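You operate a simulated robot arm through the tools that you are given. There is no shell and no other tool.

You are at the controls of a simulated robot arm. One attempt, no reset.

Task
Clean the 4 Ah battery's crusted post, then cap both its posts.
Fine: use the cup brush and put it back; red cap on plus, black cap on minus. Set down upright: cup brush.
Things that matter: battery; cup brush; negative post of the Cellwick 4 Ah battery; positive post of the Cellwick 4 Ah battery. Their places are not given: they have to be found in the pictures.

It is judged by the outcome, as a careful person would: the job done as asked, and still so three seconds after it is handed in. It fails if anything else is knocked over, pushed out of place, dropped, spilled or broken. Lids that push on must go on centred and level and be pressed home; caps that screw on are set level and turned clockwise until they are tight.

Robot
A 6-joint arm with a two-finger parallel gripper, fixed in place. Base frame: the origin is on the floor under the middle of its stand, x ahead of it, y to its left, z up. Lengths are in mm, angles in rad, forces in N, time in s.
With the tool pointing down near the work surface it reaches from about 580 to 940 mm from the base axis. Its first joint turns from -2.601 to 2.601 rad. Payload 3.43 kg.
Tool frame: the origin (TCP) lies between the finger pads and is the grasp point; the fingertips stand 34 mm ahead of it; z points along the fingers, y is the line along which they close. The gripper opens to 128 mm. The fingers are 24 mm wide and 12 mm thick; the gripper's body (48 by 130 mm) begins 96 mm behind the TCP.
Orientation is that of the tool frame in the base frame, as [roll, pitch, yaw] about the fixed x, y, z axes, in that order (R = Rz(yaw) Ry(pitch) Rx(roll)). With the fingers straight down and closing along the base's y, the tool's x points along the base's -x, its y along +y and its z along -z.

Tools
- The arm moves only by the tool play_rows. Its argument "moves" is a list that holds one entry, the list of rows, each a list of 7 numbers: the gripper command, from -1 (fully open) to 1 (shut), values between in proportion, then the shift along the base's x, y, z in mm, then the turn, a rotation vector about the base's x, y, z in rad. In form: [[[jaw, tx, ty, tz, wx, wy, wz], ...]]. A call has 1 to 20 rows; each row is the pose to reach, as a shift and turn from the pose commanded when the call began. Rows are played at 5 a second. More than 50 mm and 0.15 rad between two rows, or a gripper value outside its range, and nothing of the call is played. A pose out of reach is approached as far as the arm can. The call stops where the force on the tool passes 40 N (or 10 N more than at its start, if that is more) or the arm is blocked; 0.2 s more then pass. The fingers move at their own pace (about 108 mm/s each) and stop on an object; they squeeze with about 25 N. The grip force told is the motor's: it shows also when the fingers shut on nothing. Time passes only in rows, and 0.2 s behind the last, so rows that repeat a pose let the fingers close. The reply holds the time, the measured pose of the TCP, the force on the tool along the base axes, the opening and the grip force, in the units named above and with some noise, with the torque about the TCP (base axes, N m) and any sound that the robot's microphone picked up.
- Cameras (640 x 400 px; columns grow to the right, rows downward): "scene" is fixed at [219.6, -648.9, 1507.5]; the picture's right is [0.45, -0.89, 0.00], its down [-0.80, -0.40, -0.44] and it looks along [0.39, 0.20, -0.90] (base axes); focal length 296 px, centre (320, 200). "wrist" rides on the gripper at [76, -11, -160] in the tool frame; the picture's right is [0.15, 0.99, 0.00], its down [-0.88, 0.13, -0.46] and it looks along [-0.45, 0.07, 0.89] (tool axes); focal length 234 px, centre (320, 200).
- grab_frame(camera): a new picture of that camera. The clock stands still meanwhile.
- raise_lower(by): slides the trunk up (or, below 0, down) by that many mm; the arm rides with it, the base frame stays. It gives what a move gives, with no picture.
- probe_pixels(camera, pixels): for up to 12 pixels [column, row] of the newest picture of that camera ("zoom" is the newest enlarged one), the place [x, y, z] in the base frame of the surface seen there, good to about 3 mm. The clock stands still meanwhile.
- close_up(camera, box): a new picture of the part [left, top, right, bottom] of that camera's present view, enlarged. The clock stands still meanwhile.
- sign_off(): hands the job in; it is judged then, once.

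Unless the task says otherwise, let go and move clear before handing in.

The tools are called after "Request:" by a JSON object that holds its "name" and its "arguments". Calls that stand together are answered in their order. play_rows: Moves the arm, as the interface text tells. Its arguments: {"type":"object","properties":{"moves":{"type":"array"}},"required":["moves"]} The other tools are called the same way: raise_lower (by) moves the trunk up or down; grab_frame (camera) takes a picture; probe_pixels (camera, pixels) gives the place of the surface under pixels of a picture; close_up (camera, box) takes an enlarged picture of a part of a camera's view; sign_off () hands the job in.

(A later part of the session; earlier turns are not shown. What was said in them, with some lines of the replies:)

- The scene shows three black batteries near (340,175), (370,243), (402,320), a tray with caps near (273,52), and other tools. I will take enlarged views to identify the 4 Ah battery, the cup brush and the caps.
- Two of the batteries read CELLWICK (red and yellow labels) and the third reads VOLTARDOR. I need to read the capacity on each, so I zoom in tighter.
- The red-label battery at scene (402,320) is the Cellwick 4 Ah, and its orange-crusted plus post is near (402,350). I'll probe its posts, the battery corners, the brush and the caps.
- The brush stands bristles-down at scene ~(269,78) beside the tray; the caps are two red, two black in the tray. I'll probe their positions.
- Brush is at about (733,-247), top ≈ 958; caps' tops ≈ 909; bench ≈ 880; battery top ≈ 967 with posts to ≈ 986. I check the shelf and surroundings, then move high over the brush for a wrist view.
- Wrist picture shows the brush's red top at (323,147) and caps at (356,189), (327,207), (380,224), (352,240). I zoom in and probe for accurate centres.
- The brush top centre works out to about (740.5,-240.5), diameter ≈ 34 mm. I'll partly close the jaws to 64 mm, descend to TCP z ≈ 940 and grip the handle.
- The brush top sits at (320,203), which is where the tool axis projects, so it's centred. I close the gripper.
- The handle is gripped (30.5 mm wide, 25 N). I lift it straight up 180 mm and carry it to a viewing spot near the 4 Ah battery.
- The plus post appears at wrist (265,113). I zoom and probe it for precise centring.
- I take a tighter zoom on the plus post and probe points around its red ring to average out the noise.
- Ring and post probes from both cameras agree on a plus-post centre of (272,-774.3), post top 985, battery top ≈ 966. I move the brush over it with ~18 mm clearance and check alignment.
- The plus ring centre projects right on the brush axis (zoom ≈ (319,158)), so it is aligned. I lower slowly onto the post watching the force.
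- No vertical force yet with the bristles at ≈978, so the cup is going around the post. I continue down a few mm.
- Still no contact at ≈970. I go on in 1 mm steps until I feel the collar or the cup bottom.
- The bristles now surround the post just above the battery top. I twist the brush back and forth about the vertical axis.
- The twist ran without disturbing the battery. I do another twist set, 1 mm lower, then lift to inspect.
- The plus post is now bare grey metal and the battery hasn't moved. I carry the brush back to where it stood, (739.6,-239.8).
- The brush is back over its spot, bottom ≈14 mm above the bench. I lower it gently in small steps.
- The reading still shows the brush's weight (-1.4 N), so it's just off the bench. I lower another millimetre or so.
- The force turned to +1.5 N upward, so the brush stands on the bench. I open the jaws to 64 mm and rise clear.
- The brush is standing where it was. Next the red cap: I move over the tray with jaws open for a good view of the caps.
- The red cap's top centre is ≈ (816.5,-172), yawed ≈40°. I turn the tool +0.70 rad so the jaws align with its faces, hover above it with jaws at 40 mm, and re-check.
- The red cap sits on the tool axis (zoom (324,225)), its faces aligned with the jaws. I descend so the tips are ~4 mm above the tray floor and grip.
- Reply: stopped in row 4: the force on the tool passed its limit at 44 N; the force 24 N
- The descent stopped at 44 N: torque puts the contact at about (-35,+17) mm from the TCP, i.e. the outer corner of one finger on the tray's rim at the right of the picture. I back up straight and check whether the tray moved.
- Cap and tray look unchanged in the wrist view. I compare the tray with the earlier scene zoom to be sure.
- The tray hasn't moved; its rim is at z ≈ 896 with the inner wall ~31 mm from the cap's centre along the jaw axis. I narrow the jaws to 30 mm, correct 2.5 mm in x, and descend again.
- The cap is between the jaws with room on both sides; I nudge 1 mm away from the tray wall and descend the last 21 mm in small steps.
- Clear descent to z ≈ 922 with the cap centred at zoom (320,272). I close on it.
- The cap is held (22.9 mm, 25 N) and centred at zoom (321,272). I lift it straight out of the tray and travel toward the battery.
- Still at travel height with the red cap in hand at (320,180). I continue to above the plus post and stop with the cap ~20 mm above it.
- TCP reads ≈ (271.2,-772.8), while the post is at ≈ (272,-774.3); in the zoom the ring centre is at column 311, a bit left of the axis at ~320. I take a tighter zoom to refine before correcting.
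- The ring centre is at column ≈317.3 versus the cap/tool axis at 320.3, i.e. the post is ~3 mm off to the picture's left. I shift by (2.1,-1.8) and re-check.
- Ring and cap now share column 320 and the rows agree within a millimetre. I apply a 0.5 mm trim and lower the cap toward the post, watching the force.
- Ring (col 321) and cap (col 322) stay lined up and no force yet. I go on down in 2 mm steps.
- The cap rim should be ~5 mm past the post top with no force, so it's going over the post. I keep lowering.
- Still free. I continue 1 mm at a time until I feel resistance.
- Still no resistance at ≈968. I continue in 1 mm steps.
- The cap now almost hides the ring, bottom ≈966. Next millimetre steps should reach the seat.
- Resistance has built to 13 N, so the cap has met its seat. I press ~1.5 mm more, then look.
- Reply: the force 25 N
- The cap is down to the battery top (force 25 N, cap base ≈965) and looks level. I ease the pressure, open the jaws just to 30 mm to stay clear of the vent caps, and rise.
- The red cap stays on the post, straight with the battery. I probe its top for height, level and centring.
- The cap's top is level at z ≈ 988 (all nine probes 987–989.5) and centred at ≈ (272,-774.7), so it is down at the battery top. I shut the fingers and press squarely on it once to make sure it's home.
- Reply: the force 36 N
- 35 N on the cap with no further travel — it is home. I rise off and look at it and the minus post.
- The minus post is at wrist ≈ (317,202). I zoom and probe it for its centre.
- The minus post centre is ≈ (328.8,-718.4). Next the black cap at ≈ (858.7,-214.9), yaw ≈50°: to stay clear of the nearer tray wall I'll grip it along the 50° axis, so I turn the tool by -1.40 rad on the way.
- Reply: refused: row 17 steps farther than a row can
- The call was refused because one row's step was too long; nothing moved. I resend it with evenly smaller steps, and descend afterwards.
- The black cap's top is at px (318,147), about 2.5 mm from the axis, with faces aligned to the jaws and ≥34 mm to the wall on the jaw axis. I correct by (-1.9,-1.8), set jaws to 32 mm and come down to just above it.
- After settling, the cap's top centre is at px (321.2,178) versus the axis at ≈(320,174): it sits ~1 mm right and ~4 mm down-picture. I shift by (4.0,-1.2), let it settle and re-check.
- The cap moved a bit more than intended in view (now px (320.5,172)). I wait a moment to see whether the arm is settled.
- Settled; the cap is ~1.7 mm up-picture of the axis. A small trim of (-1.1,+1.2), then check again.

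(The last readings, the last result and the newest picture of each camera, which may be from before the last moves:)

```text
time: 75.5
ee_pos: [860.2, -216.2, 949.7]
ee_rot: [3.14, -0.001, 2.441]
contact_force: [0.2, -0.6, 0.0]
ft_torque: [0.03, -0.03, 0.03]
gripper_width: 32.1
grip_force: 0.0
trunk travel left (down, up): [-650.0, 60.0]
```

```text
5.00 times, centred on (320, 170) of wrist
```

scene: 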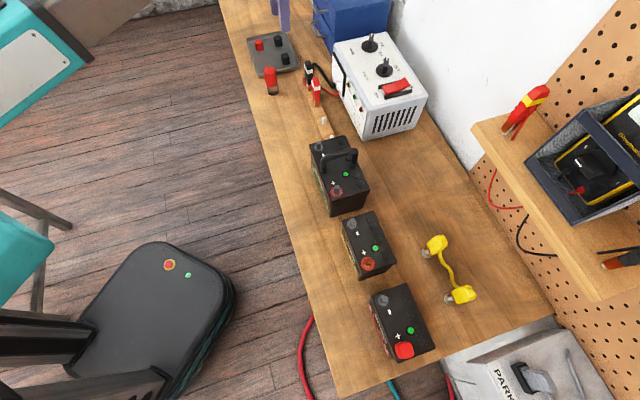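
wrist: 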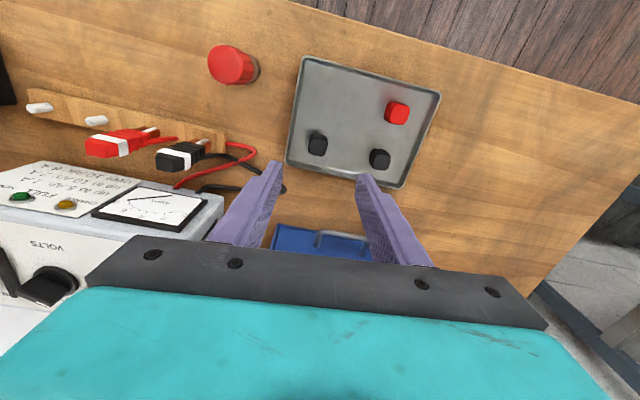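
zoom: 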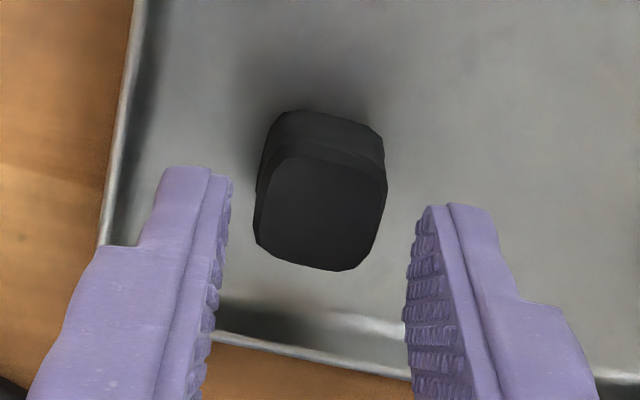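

The cap is now at px (320,172.7), on the axis. I descend in small steps between cap and wall, then check.

Request:
{"name": "play_rows", "arguments": {"moves": [[[0.5, 0, 0, -5, 0, 0, 0], [0.5, 0, 0, -10, 0, 0, 0], [0.5, 0, 0, -14, 0, 0, 0], [0.5, 0, 0, -18, 0, 0, 0], [0.5, 0, 0, -22, 0, 0, 0], [0.5, 0, 0, -25, 0, 0, 0], [0.5, 0, 0, -25, 0, 0, 0]]]}}

Request:
{"name": "close_up", "arguments": {"camera": "wrist", "box": [270, 130, 370, 210]}}

```text
time: 77.1
ee_pos: [859.7, -217.6, 923.6]
ee_rot: [3.14, -0.002, 2.441]
contact_force: [-0.8, -0.4, -0.1]
ft_torque: [0.0, -0.03, -0.01]
gripper_width: 31.9
grip_force: 0.1
trunk travel left (down, up): [-650.0, 60.0]
```

```text
5.00 times, centred on (320, 170) of wrist
```

zoom: 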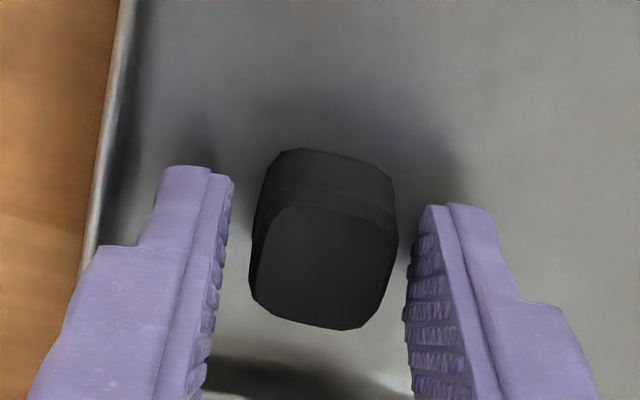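

Clear, cap centred at zoom (323,268). I close on it.

Request:
{"name": "play_rows", "arguments": {"moves": [[[0.6, 0, 0, 0, 0, 0, 0], [0.7, 0, 0, 0, 0, 0, 0], [0.85, 0, 0, 0, 0, 0, 0], [1, 0, 0, 0, 0, 0, 0], [1, 0, 0, 0, 0, 0, 0], [1, 0, 0, 0, 0, 0, 0]]]}}

Request:
{"name": "close_up", "arguments": {"camera": "wrist", "box": [270, 130, 370, 210]}}

```text
time: 78.5
ee_pos: [860.5, -216.6, 923.8]
ee_rot: [3.14, -0.001, 2.442]
contact_force: [0.4, -0.1, -0.5]
ft_torque: [-0.01, 0.0, 0.0]
gripper_width: 23.2
grip_force: 25.0
trunk travel left (down, up): [-650.0, 60.0]
```

```text
5.00 times, centred on (320, 170) of wrist
```

zoom: 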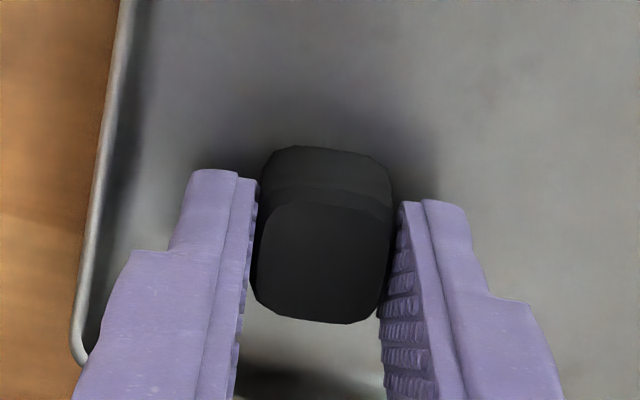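

The black cap is held (23.2 mm). I lift it out and carry it toward the minus post.

Request:
{"name": "play_rows", "arguments": {"moves": [[[1, 0, 0, 8, 0, 0, 0], [1, 0, 0, 25, 0, 0, 0], [1, 0, 0, 60, 0, 0, 0], [1, 0, 0, 105, 0, 0, 0], [1, 0, 0, 150, 0, 0, 0], [1, 0, 0, 190, 0, 0, 0], [1, -33, -31, 190, 0, 0, 0], [1, -66, -62, 190, 0, 0, 0], [1, -99, -93, 190, 0, 0, 0], [1, -132, -125, 190, 0, 0, 0], [1, -166, -157, 190, 0, 0, 0], [1, -200, -188, 190, 0, 0, 0], [1, -233, -220, 190, 0, 0, 0], [1, -266, -251, 190, 0, 0, 0], [1, -299, -282, 190, 0, 0, 0], [1, -332, -314, 190, 0, 0, 0], [1, -365, -345, 190, 0, 0, 0], [1, -398, -376, 190, 0, 0, 0], [1, -431, -407, 190, 0, 0, 0], [1, -464, -438, 190, 0, 0, 0]]]}}

Request:
{"name": "play_rows", "arguments": {"moves": [[[1, -33, -31, 0, 0, 0, 0], [1, -67.2, -63.6, 0, 0, 0, 0], [1, -67.2, -63.6, 0, 0, 0, 0], [1, -67.2, -63.6, -35, 0, 0, 0], [1, -67.2, -63.6, -65, 0, 0, 0], [1, -67.2, -63.6, -65, 0, 0, 0], [1, -67.2, -63.6, -65, 0, 0, 0]]]}}

Request:
{"name": "grab_frame", "arguments": {"camera": "wrist"}}

Request:
{"name": "close_up", "arguments": {"camera": "wrist", "box": [295, 140, 345, 205]}}

Request:
{"name": "grab_frame", "arguments": {"camera": "scene"}}

```text
time: 82.7
ee_pos: [396.4, -653.5, 1113.4]
ee_rot: [3.138, 0.0, 2.443]
contact_force: [-0.4, -0.4, 0.2]
ft_torque: [-0.03, 0.02, -0.01]
gripper_width: 22.9
grip_force: 25.1
trunk travel left (down, up): [-650.0, 60.0]
```

```text
time: 84.3
ee_pos: [327.6, -719.9, 1051.0]
ee_rot: [3.141, 0.0, 2.442]
contact_force: [0.6, -0.3, -0.4]
ft_torque: [-0.02, -0.02, 0.02]
gripper_width: 23.0
grip_force: 25.3
trunk travel left (down, up): [-650.0, 60.0]
```

```text
taken
```

wrist: 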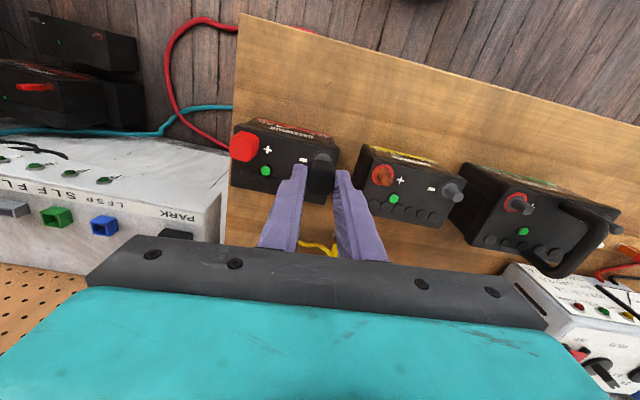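

```text
6.15 times, centred on (320, 172) of wrist
```

zoom: 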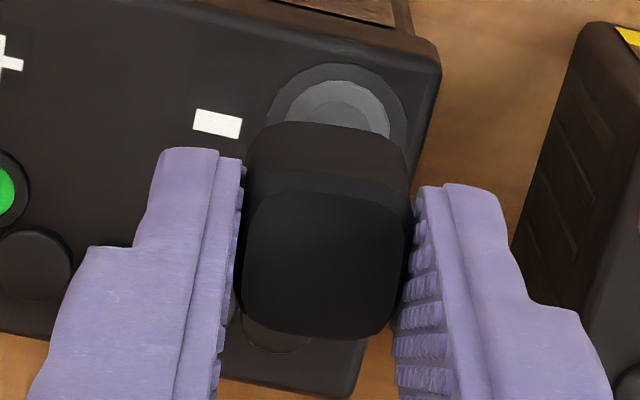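

```text
taken
```

scene: 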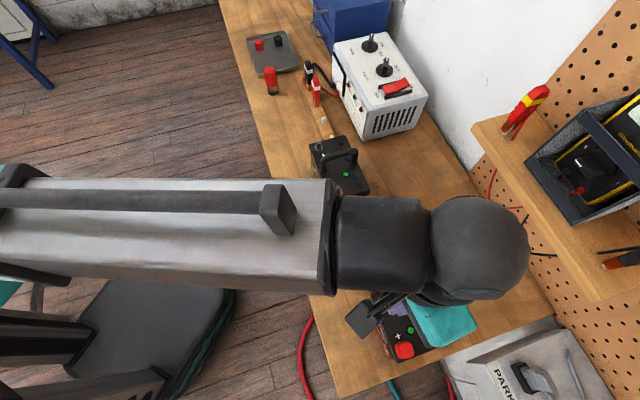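

The ring (zoom ≈(338,137)) is to the right and a little down of the cap axis (≈(323,..)). I let the arm settle, then re-image and probe the ring before correcting.

Request:
{"name": "play_rows", "arguments": {"moves": [[[1, 0, 0, 0, 0, 0, 0], [1, 0, 0, 0, 0, 0, 0]]]}}

Request:
{"name": "close_up", "arguments": {"camera": "wrist", "box": [295, 140, 345, 205]}}

Request:
{"name": "probe_pixels", "arguments": {"camera": "zoom", "pixels": [[335, 70], [275, 110], [402, 110], [300, 80], [372, 78], [335, 110], [323, 265], [270, 265], [380, 265], [323, 220], [323, 310]]}}

Request:
{"name": "play_rows", "arguments": {"moves": [[[1, 0, 0, 0, 0, 0, 0]]]}}

Request:
{"name": "play_rows", "arguments": {"moves": [[[1, 0, 0, 0, 0, 0, 0]]]}}

```text
time: 84.9
ee_pos: [326.8, -720.3, 1050.1]
ee_rot: [-3.142, -0.001, 2.443]
contact_force: [0.1, 0.0, -0.3]
ft_torque: [-0.03, 0.0, 0.0]
gripper_width: 23.1
grip_force: 25.3
trunk travel left (down, up): [-650.0, 60.0]
```

```text
6.15 times, centred on (320, 172) of wrist
```

zoom: 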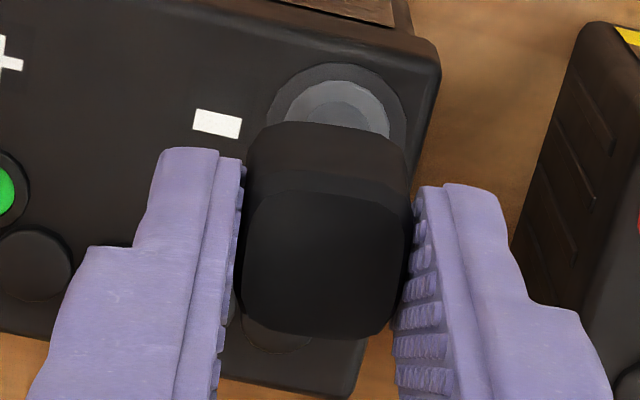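

```text
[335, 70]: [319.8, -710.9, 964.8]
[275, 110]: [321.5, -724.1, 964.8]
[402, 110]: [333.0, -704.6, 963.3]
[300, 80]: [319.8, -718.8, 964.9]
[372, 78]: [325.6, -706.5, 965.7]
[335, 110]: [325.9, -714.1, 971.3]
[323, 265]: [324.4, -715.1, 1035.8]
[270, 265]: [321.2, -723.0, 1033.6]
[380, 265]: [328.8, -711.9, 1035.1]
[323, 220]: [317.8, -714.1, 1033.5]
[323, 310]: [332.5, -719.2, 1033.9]
```

```text
time: 85.3
ee_pos: [327.1, -720.8, 1050.2]
ee_rot: [3.14, -0.001, 2.441]
contact_force: [-0.2, 0.4, -0.4]
ft_torque: [0.0, 0.02, -0.02]
gripper_width: 23.5
grip_force: 25.0
trunk travel left (down, up): [-650.0, 60.0]
```

```text
time: 85.7
ee_pos: [326.9, -719.7, 1049.5]
ee_rot: [3.14, -0.001, 2.441]
contact_force: [-0.8, -0.3, -0.8]
ft_torque: [-0.03, 0.02, 0.03]
gripper_width: 23.2
grip_force: 24.7
trunk travel left (down, up): [-650.0, 60.0]
```

Pixel geometry and probes agree that the cap must move about (+4.6, +0.2) to sit over the minus ring. I shift and re-check.

Request:
{"name": "play_rows", "arguments": {"moves": [[[1, 2.3, 0.1, 0, 0, 0, 0], [1, 4.6, 0.2, 0, 0, 0, 0], [1, 4.6, 0.2, 0, 0, 0, 0], [1, 4.6, 0.2, 0, 0, 0, 0]]]}}

Request:
{"name": "close_up", "arguments": {"camera": "wrist", "box": [295, 140, 345, 205]}}

Request:
{"name": "play_rows", "arguments": {"moves": [[[1, 0, 0, 0, 0, 0, 0]]]}}

Request:
{"name": "close_up", "arguments": {"camera": "wrist", "box": [304, 145, 340, 175]}}

```text
time: 86.7
ee_pos: [332.0, -719.2, 1050.0]
ee_rot: [3.141, 0.001, 2.441]
contact_force: [0.2, -0.1, 0.2]
ft_torque: [-0.02, -0.01, 0.01]
gripper_width: 23.1
grip_force: 25.1
trunk travel left (down, up): [-650.0, 60.0]
```

```text
6.15 times, centred on (320, 172) of wrist
```

zoom: 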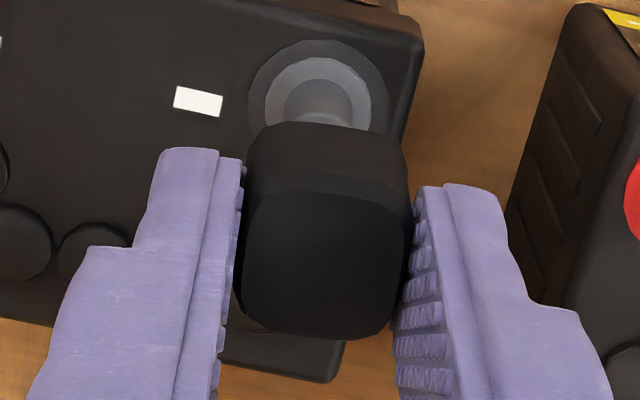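

```text
time: 87.1
ee_pos: [332.9, -720.6, 1050.1]
ee_rot: [3.141, 0.0, 2.442]
contact_force: [0.3, -0.1, 0.0]
ft_torque: [-0.02, 0.03, 0.0]
gripper_width: 23.0
grip_force: 25.0
trunk travel left (down, up): [-650.0, 60.0]
```

```text
13.33 times, centred on (322, 160) of wrist
```

zoom: 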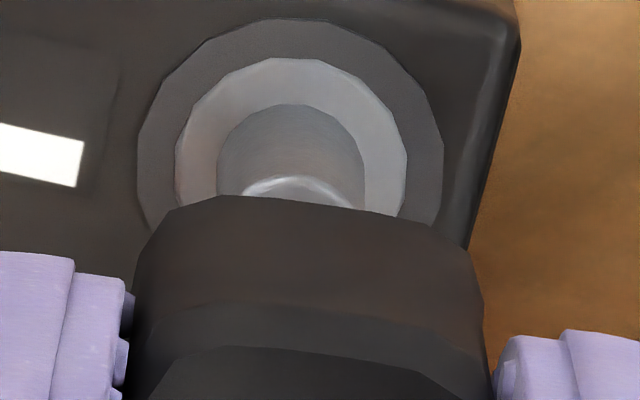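

Now the ring is at px (319.8,157.5) and the cap's base lines up with it to within ~0.7 mm. I trim (-0.6,-0.3) and lower to just around the post top.

Request:
{"name": "play_rows", "arguments": {"moves": [[[1, -0.6, -0.3, -8, 0, 0, 0], [1, -0.6, -0.3, -15, 0, 0, 0], [1, -0.6, -0.3, -20, 0, 0, 0], [1, -0.6, -0.3, -24, 0, 0, 0], [1, -0.6, -0.3, -24, 0, 0, 0]]]}}

Request:
{"name": "close_up", "arguments": {"camera": "wrist", "box": [300, 150, 345, 190]}}

```text
time: 88.3
ee_pos: [333.1, -719.7, 1025.8]
ee_rot: [3.138, 0.002, 2.442]
contact_force: [0.6, -0.4, -0.2]
ft_torque: [-0.02, 0.01, 0.0]
gripper_width: 22.9
grip_force: 25.0
trunk travel left (down, up): [-650.0, 60.0]
```

```text
10.00 times, centred on (322, 170) of wrist
```

zoom: 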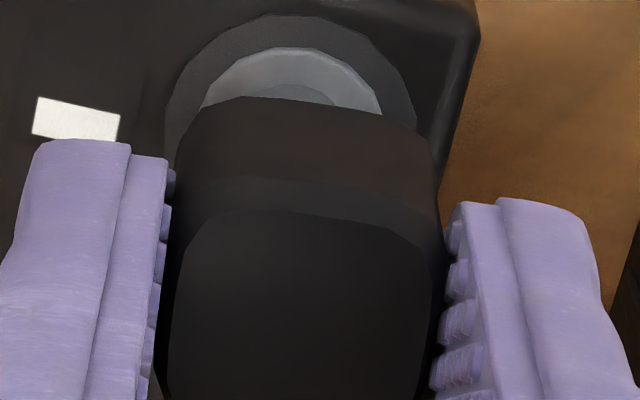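

The ring now reads px ≈ (319.1,163.5), i.e. the cap has ended ~1–1.7 mm off. I let it settle and re-measure before going over the post.

Request:
{"name": "play_rows", "arguments": {"moves": [[[1, 0, 0, 0, 0, 0, 0], [1, 0, 0, 0, 0, 0, 0]]]}}

Request:
{"name": "close_up", "arguments": {"camera": "wrist", "box": [300, 150, 345, 190]}}

Request:
{"name": "close_up", "arguments": {"camera": "wrist", "box": [280, 130, 360, 210]}}

```text
time: 88.9
ee_pos: [332.9, -720.1, 1026.2]
ee_rot: [3.14, 0.0, 2.441]
contact_force: [-1.1, 0.0, -0.7]
ft_torque: [-0.01, 0.01, 0.01]
gripper_width: 22.9
grip_force: 25.3
trunk travel left (down, up): [-650.0, 60.0]
```

```text
10.00 times, centred on (322, 170) of wrist
```

zoom: 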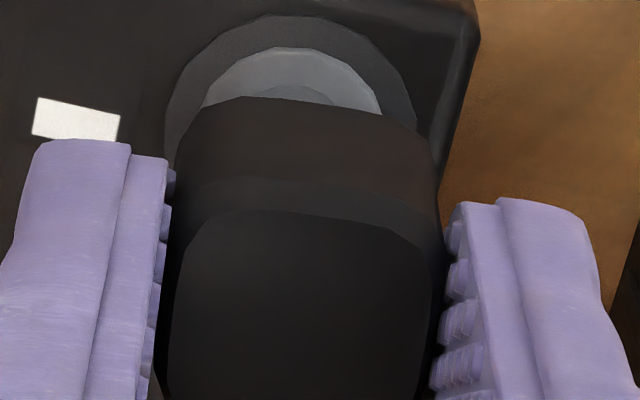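

```text
5.00 times, centred on (320, 170) of wrist
```

zoom: 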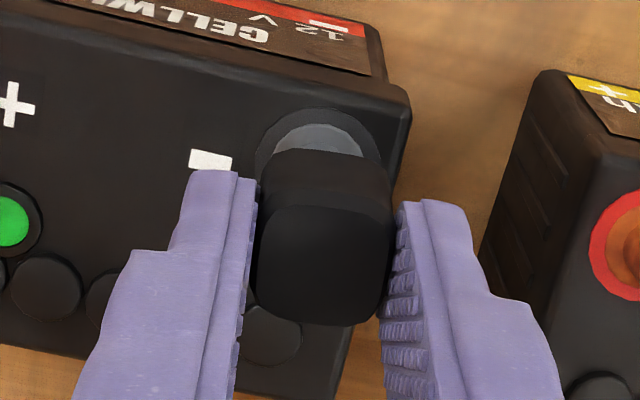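

Compared with the red cap's good alignment at the same height, the black cap needs to move about 1.8 mm up-picture and 0.9 mm left. I shift (-2.0,+0.2) and re-check.

Request:
{"name": "play_rows", "arguments": {"moves": [[[1, -1, 0.1, 0, 0, 0, 0], [1, -2, 0.2, 0, 0, 0, 0], [1, -2, 0.2, 0, 0, 0, 0], [1, -2, 0.2, 0, 0, 0, 0]]]}}

Request:
{"name": "close_up", "arguments": {"camera": "wrist", "box": [300, 150, 345, 190]}}

Request:
{"name": "close_up", "arguments": {"camera": "wrist", "box": [280, 130, 360, 210]}}

```text
time: 89.9
ee_pos: [330.4, -720.2, 1025.9]
ee_rot: [-3.141, 0.0, 2.442]
contact_force: [-0.4, 0.0, 0.0]
ft_torque: [0.02, -0.06, 0.02]
gripper_width: 23.1
grip_force: 24.3
trunk travel left (down, up): [-650.0, 60.0]
```

```text
10.00 times, centred on (322, 170) of wrist
```

zoom: 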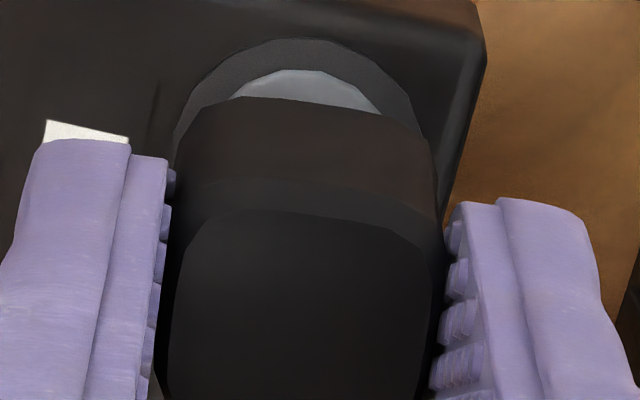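

```text
5.00 times, centred on (320, 170) of wrist
```

zoom: 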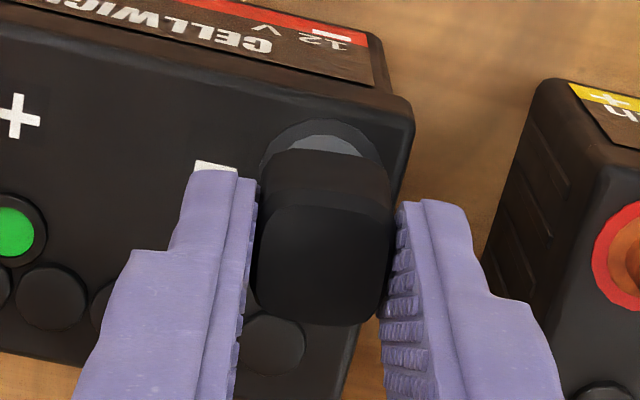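

Ring top and cap now have the same relation as the red cap had (ring col ≈320, cap col ≈320.5). I lower over the post in 2–3 mm steps.

Request:
{"name": "play_rows", "arguments": {"moves": [[[1, 0, 0, -2, 0, 0, 0], [1, 0, 0, -4, 0, 0, 0], [1, 0, 0, -6, 0, 0, 0], [1, 0, 0, -6, 0, 0, 0]]]}}

Request:
{"name": "play_rows", "arguments": {"moves": [[[1, 0, 0, -2, 0, 0, 0], [1, 0, 0, -4, 0, 0, 0], [1, 0, 0, -6, 0, 0, 0], [1, 0, 0, -6, 0, 0, 0]]]}}

Request:
{"name": "close_up", "arguments": {"camera": "wrist", "box": [280, 130, 360, 210]}}

```text
time: 90.9
ee_pos: [330.1, -720.1, 1018.9]
ee_rot: [-3.142, -0.001, 2.441]
contact_force: [-0.4, -0.3, 0.0]
ft_torque: [-0.04, 0.0, -0.01]
gripper_width: 22.8
grip_force: 24.6
trunk travel left (down, up): [-650.0, 60.0]
```

```text
time: 91.9
ee_pos: [331.1, -719.3, 1011.9]
ee_rot: [3.139, 0.0, 2.441]
contact_force: [-0.3, -0.7, 0.3]
ft_torque: [-0.02, -0.03, -0.02]
gripper_width: 22.9
grip_force: 25.2
trunk travel left (down, up): [-650.0, 60.0]
```

```text
5.00 times, centred on (320, 170) of wrist
```

zoom: 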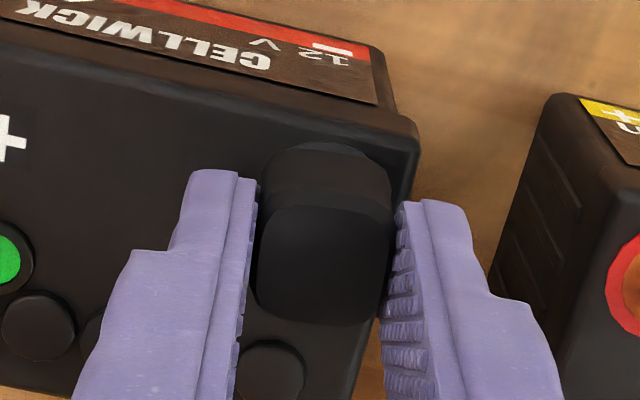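

No resistance at ≈1012–1014, so the cap is over the post. I continue down toward the seat (~1004).

Request:
{"name": "play_rows", "arguments": {"moves": [[[1, 0, 0, -2, 0, 0, 0], [1, 0, 0, -4, 0, 0, 0], [1, 0, 0, -5, 0, 0, 0], [1, 0, 0, -5, 0, 0, 0]]]}}

Request:
{"name": "play_rows", "arguments": {"moves": [[[1, 0, 0, -1, 0, 0, 0], [1, 0, 0, -2, 0, 0, 0], [1, 0, 0, -2, 0, 0, 0]]]}}

Request:
{"name": "play_rows", "arguments": {"moves": [[[1, 0, 0, -1, 0, 0, 0], [1, 0, 0, -2, 0, 0, 0], [1, 0, 0, -2, 0, 0, 0]]]}}

Request:
{"name": "close_up", "arguments": {"camera": "wrist", "box": [280, 130, 360, 210]}}

```text
time: 92.9
ee_pos: [330.7, -718.9, 1007.3]
ee_rot: [3.14, 0.0, 2.441]
contact_force: [0.5, 0.1, -0.3]
ft_torque: [0.01, 0.03, 0.0]
gripper_width: 23.1
grip_force: 24.9
trunk travel left (down, up): [-650.0, 60.0]
```

```text
time: 93.7
ee_pos: [331.4, -719.5, 1006.3]
ee_rot: [3.139, 0.0, 2.441]
contact_force: [1.0, -0.1, -0.1]
ft_torque: [0.0, 0.01, 0.0]
gripper_width: 22.9
grip_force: 24.5
trunk travel left (down, up): [-650.0, 60.0]
```

```text
time: 94.5
ee_pos: [331.7, -719.4, 1004.8]
ee_rot: [3.14, 0.0, 2.443]
contact_force: [1.2, -2.7, 11.2]
ft_torque: [-0.01, 0.01, 0.0]
gripper_width: 23.0
grip_force: 24.7
trunk travel left (down, up): [-650.0, 60.0]
```

```text
5.00 times, centred on (320, 170) of wrist
```

zoom: 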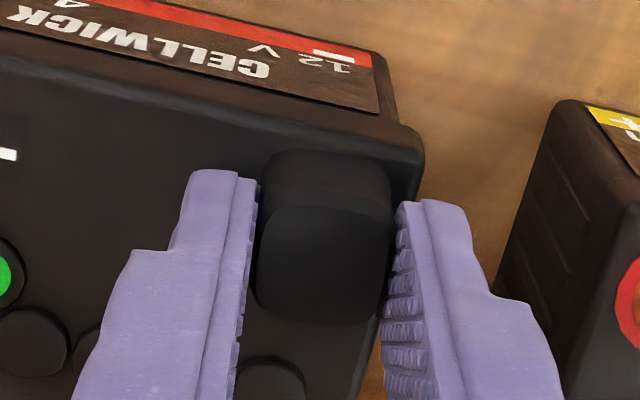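

Seat contact at 11 N with the cap base near the battery top. I press ~1.5 mm more, then ease off.

Request:
{"name": "play_rows", "arguments": {"moves": [[[1, 0, 0, -0.5, 0, 0, 0], [1, 0, 0, -1, 0, 0, 0], [1, 0, 0, -1.5, 0, 0, 0], [1, 0, 0, -1.5, 0, 0, 0]]]}}

Request:
{"name": "play_rows", "arguments": {"moves": [[[1, 0, 0, 1.2, 0, 0, 0], [1, 0, 0, 2.4, 0, 0, 0], [1, 0, 0, 2.4, 0, 0, 0]]]}}

```text
time: 95.5
ee_pos: [329.7, -717.7, 1005.1]
ee_rot: [-3.141, 0.004, 2.442]
contact_force: [4.0, -7.2, 31.0]
ft_torque: [-0.13, -0.03, 0.03]
gripper_width: 22.9
grip_force: 24.9
trunk travel left (down, up): [-650.0, 60.0]
```

```text
time: 96.3
ee_pos: [330.5, -717.8, 1003.7]
ee_rot: [3.139, -0.001, 2.441]
contact_force: [1.7, -2.1, 17.0]
ft_torque: [-0.1, -0.04, -0.03]
gripper_width: 23.2
grip_force: 25.2
trunk travel left (down, up): [-650.0, 60.0]
```

Pressed to 31 N; 17 N remains. I ease further before opening the jaws to 30 mm and rising.

Request:
{"name": "play_rows", "arguments": {"moves": [[[1, 0, 0, 0.8, 0, 0, 0], [1, 0, 0, 1.5, 0, 0, 0], [1, 0, 0, 1.5, 0, 0, 0]]]}}

Request:
{"name": "play_rows", "arguments": {"moves": [[[0.6, 0, 0, 0.3, 0, 0, 0], [0.531, 0, 0, 0.3, 0, 0, 0], [0.531, 0, 0, 0.3, 0, 0, 0], [0.531, 0, 0, 10, 0, 0, 0], [0.531, 0, 0, 30, 0, 0, 0], [0.531, 0, 0, 60, 0, 0, 0], [0.531, 0, 0, 60, 0, 0, 0]]]}}

Request:
{"name": "close_up", "arguments": {"camera": "wrist", "box": [270, 110, 370, 200]}}

Request:
{"name": "close_up", "arguments": {"camera": "wrist", "box": [300, 135, 345, 180]}}

Request:
{"name": "probe_pixels", "arguments": {"camera": "zoom", "pixels": [[320, 220], [260, 220], [370, 220], [320, 170], [320, 280], [270, 170], [370, 280], [370, 180], [270, 280]]}}

```text
time: 97.1
ee_pos: [331.6, -719.7, 1004.3]
ee_rot: [-3.141, -0.002, 2.441]
contact_force: [-0.5, -0.7, -0.4]
ft_torque: [0.04, -0.04, -0.02]
gripper_width: 22.9
grip_force: 24.7
trunk travel left (down, up): [-650.0, 60.0]
```

```text
time: 98.7
ee_pos: [332.2, -718.3, 1066.3]
ee_rot: [3.14, 0.0, 2.441]
contact_force: [0.7, 0.9, -0.2]
ft_torque: [0.02, -0.01, -0.02]
gripper_width: 30.2
grip_force: 0.1
trunk travel left (down, up): [-650.0, 60.0]
```

```text
4.44 times, centred on (320, 155) of wrist
```

zoom: 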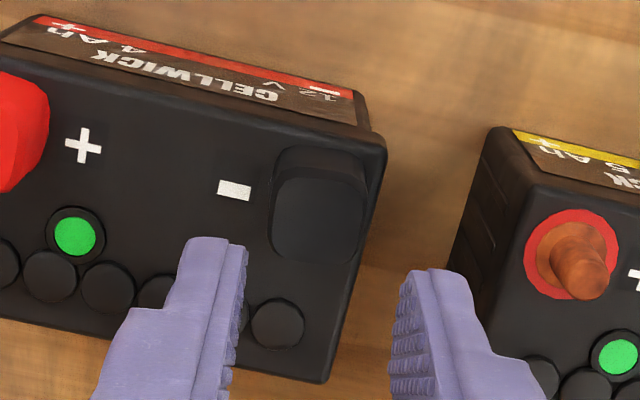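

```text
8.89 times, centred on (322, 158) of wrist
```

zoom: 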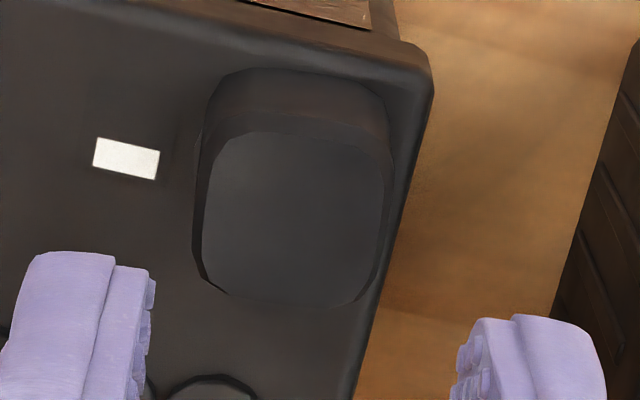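

```text
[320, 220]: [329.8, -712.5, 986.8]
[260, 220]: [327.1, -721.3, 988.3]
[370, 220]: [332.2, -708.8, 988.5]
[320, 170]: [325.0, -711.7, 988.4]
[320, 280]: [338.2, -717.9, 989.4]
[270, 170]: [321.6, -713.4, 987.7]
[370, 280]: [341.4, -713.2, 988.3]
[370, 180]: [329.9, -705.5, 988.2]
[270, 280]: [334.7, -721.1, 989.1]
```

The black cap's top is level at z ≈ 988.3, same as the red one, centred ≈ (328.6,-716.5) over its post. I shut the fingers and press squarely on it once.

Request:
{"name": "play_rows", "arguments": {"moves": [[[1, -0.5, -1, 0, 0, 0, 0], [1, -0.5, -1, -15, 0, 0, 0], [1, -0.5, -1, -30, 0, 0, 0], [1, -0.5, -1, -38, 0, 0, 0], [1, -0.5, -1, -41, 0, 0, 0], [1, -0.5, -1, -43, 0, 0, 0], [1, -0.5, -1, -44, 0, 0, 0], [1, -0.5, -1, -45, 0, 0, 0]]]}}

```text
time: 100.5
ee_pos: [328.4, -719.9, 1022.9]
ee_rot: [-3.141, 0.001, 2.441]
contact_force: [-0.4, -0.5, 8.2]
ft_torque: [-0.02, 0.05, 0.0]
gripper_width: 0.1
grip_force: 25.2
trunk travel left (down, up): [-650.0, 60.0]
```

Request:
{"name": "play_rows", "arguments": {"moves": [[[1, 0, 0, -1, 0, 0, 0], [1, 0, 0, -2, 0, 0, 0], [1, 0, 0, -2.3, 0, 0, 0], [1, 0, 0, -2.3, 0, 0, 0]]]}}

```text
time: 101.7
ee_pos: [329.6, -719.8, 1024.2]
ee_rot: [-3.139, 0.006, 2.44]
contact_force: [-2.0, 2.5, 15.6]
ft_torque: [0.13, 0.05, 0.04]
gripper_width: 0.0
grip_force: 24.7
trunk travel left (down, up): [-650.0, 60.0]
stopped in row 4: the force on the tool passed its limit at 41 N (the readings are from after the stop); the commanded pose is now the measured one
```

The press reached 41 N with no travel, so the cap is home. I rise and inspect both caps.

Request:
{"name": "play_rows", "arguments": {"moves": [[[1, 0, 0, 3, 0, 0, 0], [1, 0, 0, 15, 0, 0, 0], [1, 0, 0, 50, 0, 0, 0], [1, 0, 0, 90, 0, 0, 0], [0, 0, 0, 120, 0, 0, 0], [0, 0, 0, 120, 0, 0, 0]]]}}

Request:
{"name": "grab_frame", "arguments": {"camera": "wrist"}}

Request:
{"name": "close_up", "arguments": {"camera": "wrist", "box": [220, 90, 360, 200]}}

```text
time: 103.0
ee_pos: [331.1, -721.7, 1138.6]
ee_rot: [-3.14, 0.004, 2.442]
contact_force: [-0.4, 0.0, -0.7]
ft_torque: [0.0, 0.01, 0.02]
gripper_width: 64.2
grip_force: 0.1
trunk travel left (down, up): [-650.0, 60.0]
```

```text
taken
```

wrist: 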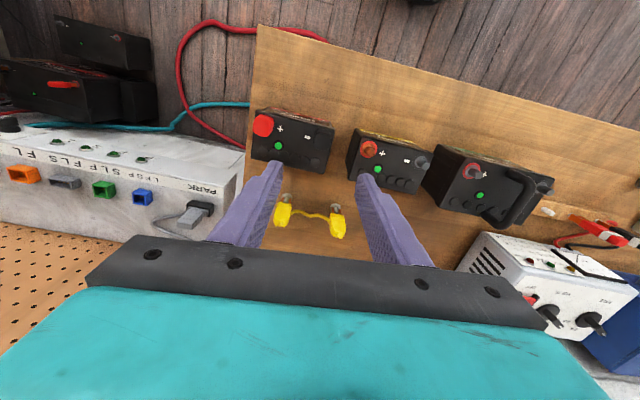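

```text
3.64 times, centred on (290, 145) of wrist
```

zoom: 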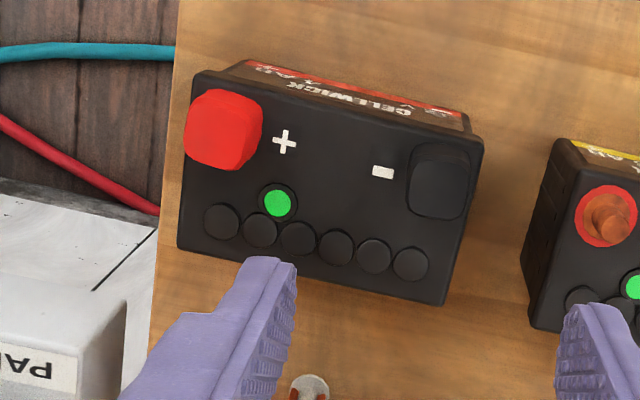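

Both caps sit on the right posts: red at plus, black at minus, battery in place. I move the arm away to near its start pose for a clear scene view.

Request:
{"name": "play_rows", "arguments": {"moves": [[[0, 0, 20, 30, 0, 0, 0], [0, 0, 60, 50, 0, 0, 0], [0, 0, 105, 50, 0, 0, 0], [0, 0, 150, 50, 0, 0, 0], [0, 0, 195, 50, 0, 0, 0], [0, 0, 225, 50, 0, 0, 0], [0, 40, 240, 50, 0, 0, 0], [0, 80, 255, 50, 0, 0, 0], [0, 120, 270, 50, 0, 0, 0], [0, 160, 290, 50, 0, 0, 0], [0, 200, 310, 50, 0, 0, 0], [0, 200, 310, 50, 0, 0, 0]]]}}

Request:
{"name": "grab_frame", "arguments": {"camera": "scene"}}

Request:
{"name": "close_up", "arguments": {"camera": "scene", "box": [360, 280, 440, 370]}}

Request:
{"name": "close_up", "arguments": {"camera": "scene", "box": [240, 25, 310, 105]}}

```text
time: 104.1
ee_pos: [331.3, -579.0, 1189.2]
ee_rot: [-3.136, 0.011, 2.456]
contact_force: [-7.2, -10.5, 2.5]
ft_torque: [1.94, -1.14, 1.12]
gripper_width: 64.2
grip_force: 0.0
trunk travel left (down, up): [-650.0, 60.0]
stopped in row 5: the force on the tool passed its limit at 58 N (the readings are from after the stop); the commanded pose is now the measured one
```

```text
taken
```

scene: 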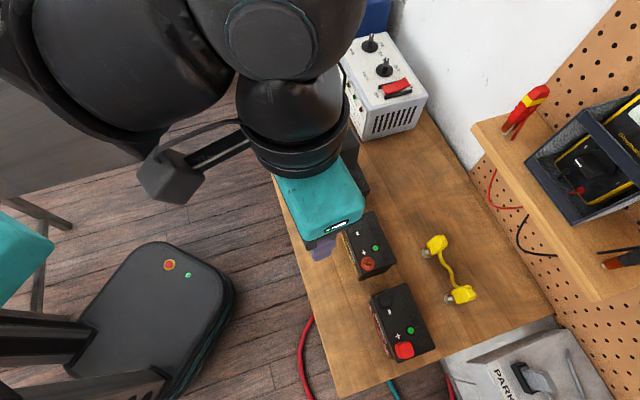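

```text
4.44 times, centred on (400, 325) of scene
```

zoom: 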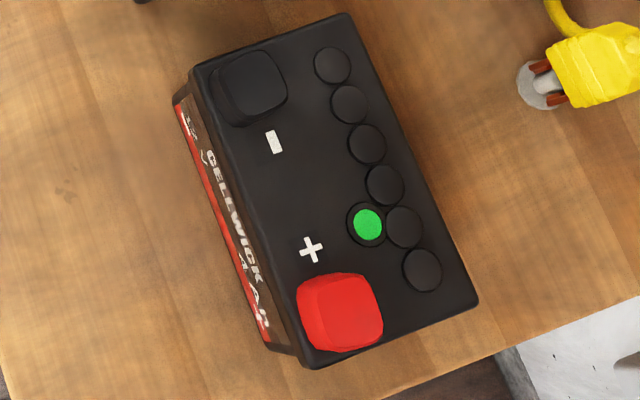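

```text
5.00 times, centred on (275, 65) of scene
```

zoom: 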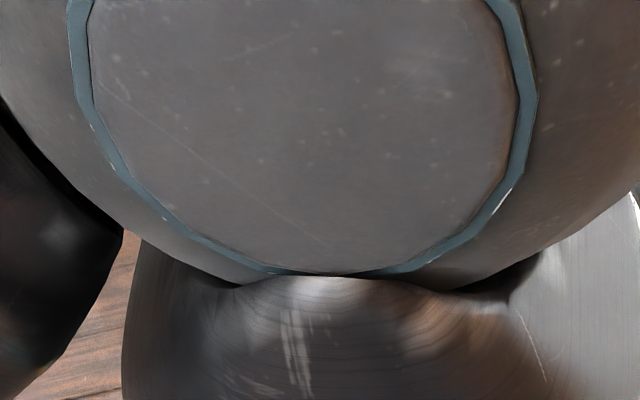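

The retreat stopped at 58 N in free air at (331,-579,1189): no object is near, so the camera bracket (scene (165,175)) evidently met the arm's own link as it folded. I back out the way I came.

Request:
{"name": "play_rows", "arguments": {"moves": [[[0, 0, -5, 0, 0, 0, 0], [0, 0, -20, 0, 0, 0, 0], [0, 0, -45, 0, 0, 0, 0], [0, 0, -45, 0, 0, 0, 0]]]}}

Request:
{"name": "grab_frame", "arguments": {"camera": "scene"}}

Request:
{"name": "grab_frame", "arguments": {"camera": "wrist"}}

```text
time: 105.1
ee_pos: [331.8, -622.4, 1188.3]
ee_rot: [-3.139, 0.009, 2.454]
contact_force: [-0.5, -0.7, 0.0]
ft_torque: [0.04, 0.0, 0.0]
gripper_width: 64.2
grip_force: 0.0
trunk travel left (down, up): [-650.0, 60.0]
```

```text
taken
```

scene: 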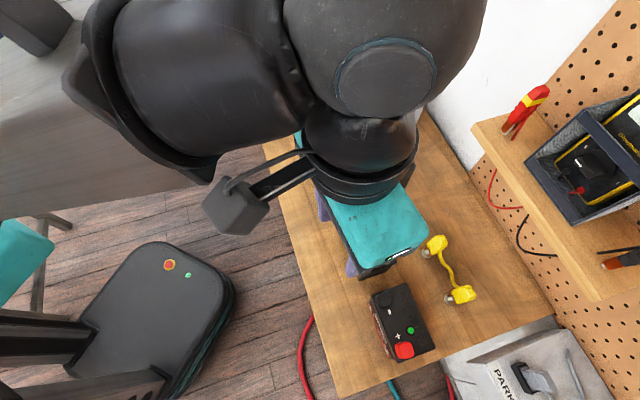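

```text
taken
```

wrist: 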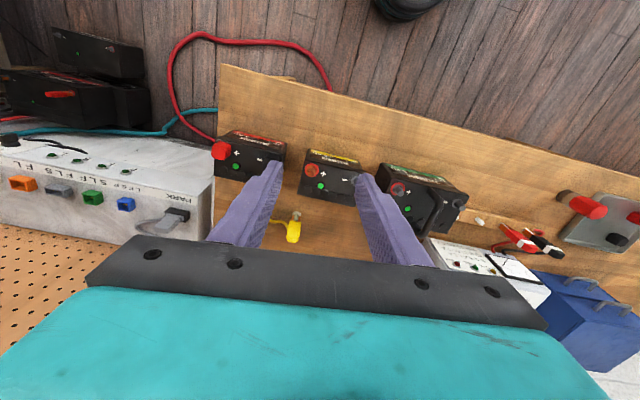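

Free again (forces ≈0), nothing touched. I check the brush and tray in the wrist view, and the batteries.

Request:
{"name": "close_up", "arguments": {"camera": "wrist", "box": [480, 170, 640, 270]}}

Request:
{"name": "close_up", "arguments": {"camera": "wrist", "box": [200, 110, 480, 260]}}

Request:
{"name": "play_rows", "arguments": {"moves": [[[0, 0, 0, 0, 0, 0, 0.12], [0, 0, 0, 0, 0, 0, 0.24], [0, 0, 0, 0, 0, 0, 0.36], [0, 0, 0, 0, 0, 0, 0.48], [0, 0, 0, 0, 0, 0, 0.6], [0, 0, 0, 0, 0, 0, 0.69]]]}}

```text
4.00 times, centred on (560, 220) of wrist
```

zoom: 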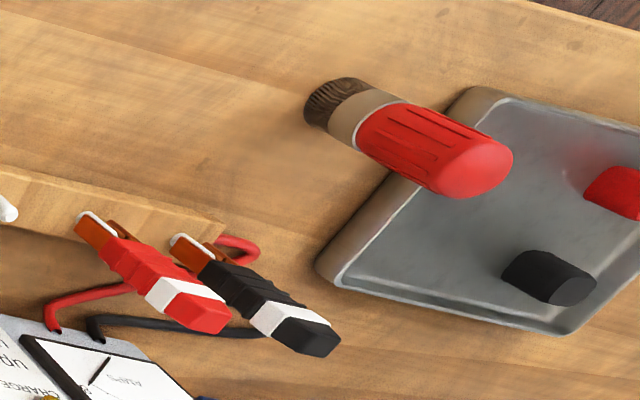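

```text
2.29 times, centred on (340, 185) of wrist
```

zoom: 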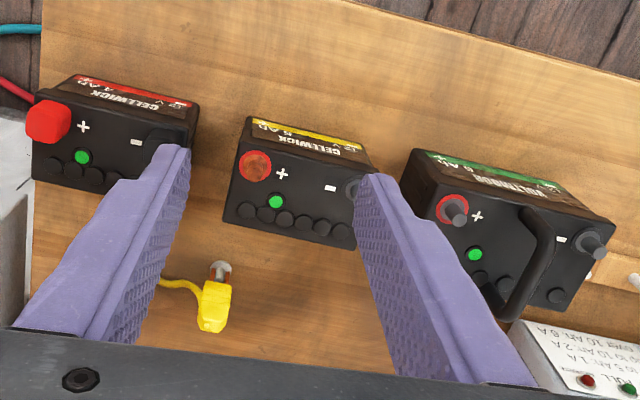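

```text
time: 106.5
ee_pos: [331.9, -622.8, 1189.3]
ee_rot: [-3.139, 0.011, -3.139]
contact_force: [-0.2, 0.1, 0.1]
ft_torque: [0.01, 0.0, 0.0]
gripper_width: 64.0
grip_force: 0.1
trunk travel left (down, up): [-650.0, 60.0]
```

The brush stands upright by the tray and all else is in order. I bring the arm to its start position with the neutral yaw and take final pictures.

Request:
{"name": "play_rows", "arguments": {"moves": [[[0, -2, 30, 0, 0, 0, 0], [0, -4, 60, 0, 0, 0, 0], [0, -6, 90, 0, 0, 0, 0], [0, -8, 115, 0, 0, 0, 0], [0, -8, 115, 0, 0, 0, 0]]]}}

Request:
{"name": "grab_frame", "arguments": {"camera": "scene"}}

Request:
{"name": "close_up", "arguments": {"camera": "scene", "box": [240, 25, 310, 105]}}

Request:
{"name": "close_up", "arguments": {"camera": "scene", "box": [360, 280, 440, 370]}}

```text
time: 107.7
ee_pos: [323.3, -506.5, 1191.3]
ee_rot: [-3.138, 0.011, -3.141]
contact_force: [-0.4, -0.2, -0.2]
ft_torque: [-0.02, 0.0, 0.0]
gripper_width: 63.9
grip_force: 0.0
trunk travel left (down, up): [-650.0, 60.0]
```

```text
taken
```

scene: 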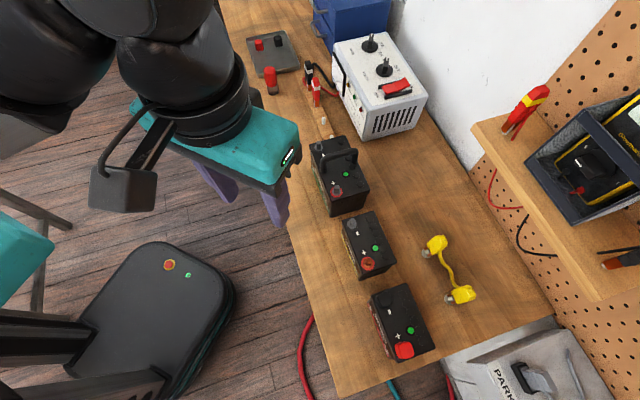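

```text
5.00 times, centred on (275, 65) of scene
```

zoom: 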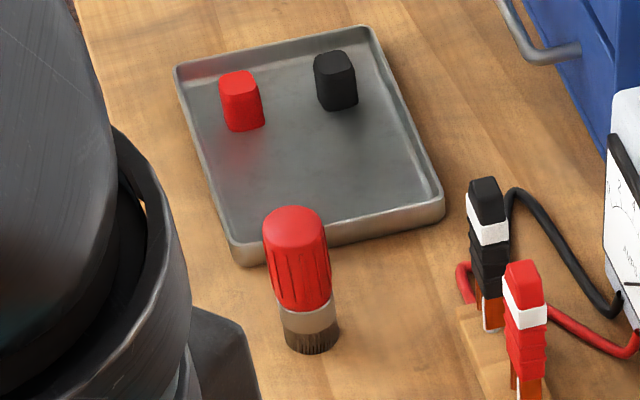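

```text
4.44 times, centred on (400, 325) of scene
```

zoom: 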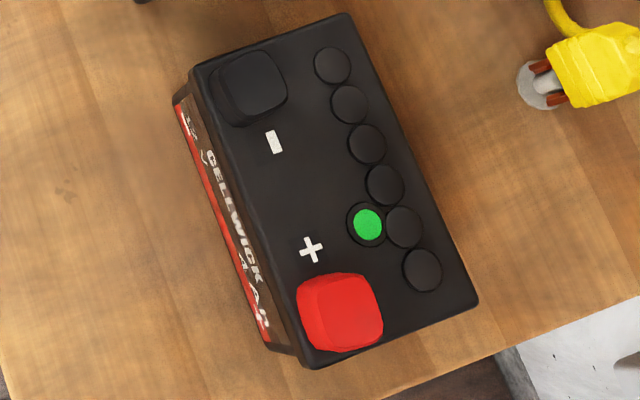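

The final pictures show the red cap on plus and the black cap on minus of the 4 Ah battery, both level and seated. The battery corners match the start, and the tray with its spare caps is undisturbed. The brush stands upright where it began, zoom (297,280), and the gripper is empty and clear, so I hand the job in.

Request:
{"name": "sign_off", "arguments": {}}

```text
The job is handed in.
```

The job is done and handed in. The 4 Ah Cellwick battery's crusted plus post is clean down to bare metal. The red cap is on plus and the black cap is on minus.

- **Caps:** both are level and centred on their posts. I pressed each down until it went no further, the red at about 35 N and the black at about 41 N.
- **Brush:** it stands upright where it was picked up.
- **Battery, tray and other items:** in the last pictures they sit where they were at the start, as far as I could see.

The arm made contact twice that wasn't part of the job:

- **Tray rim:** a finger touched the tray's rim at 44 N on the first try for the red cap. I backed off, and the tray and the caps in it had not moved.
- **Retreat:** a retreat move stopped at 58 N in free air, with nothing nearby. It was most likely the camera bracket meeting the arm itself. I backed it out, and nothing on the bench was touched.
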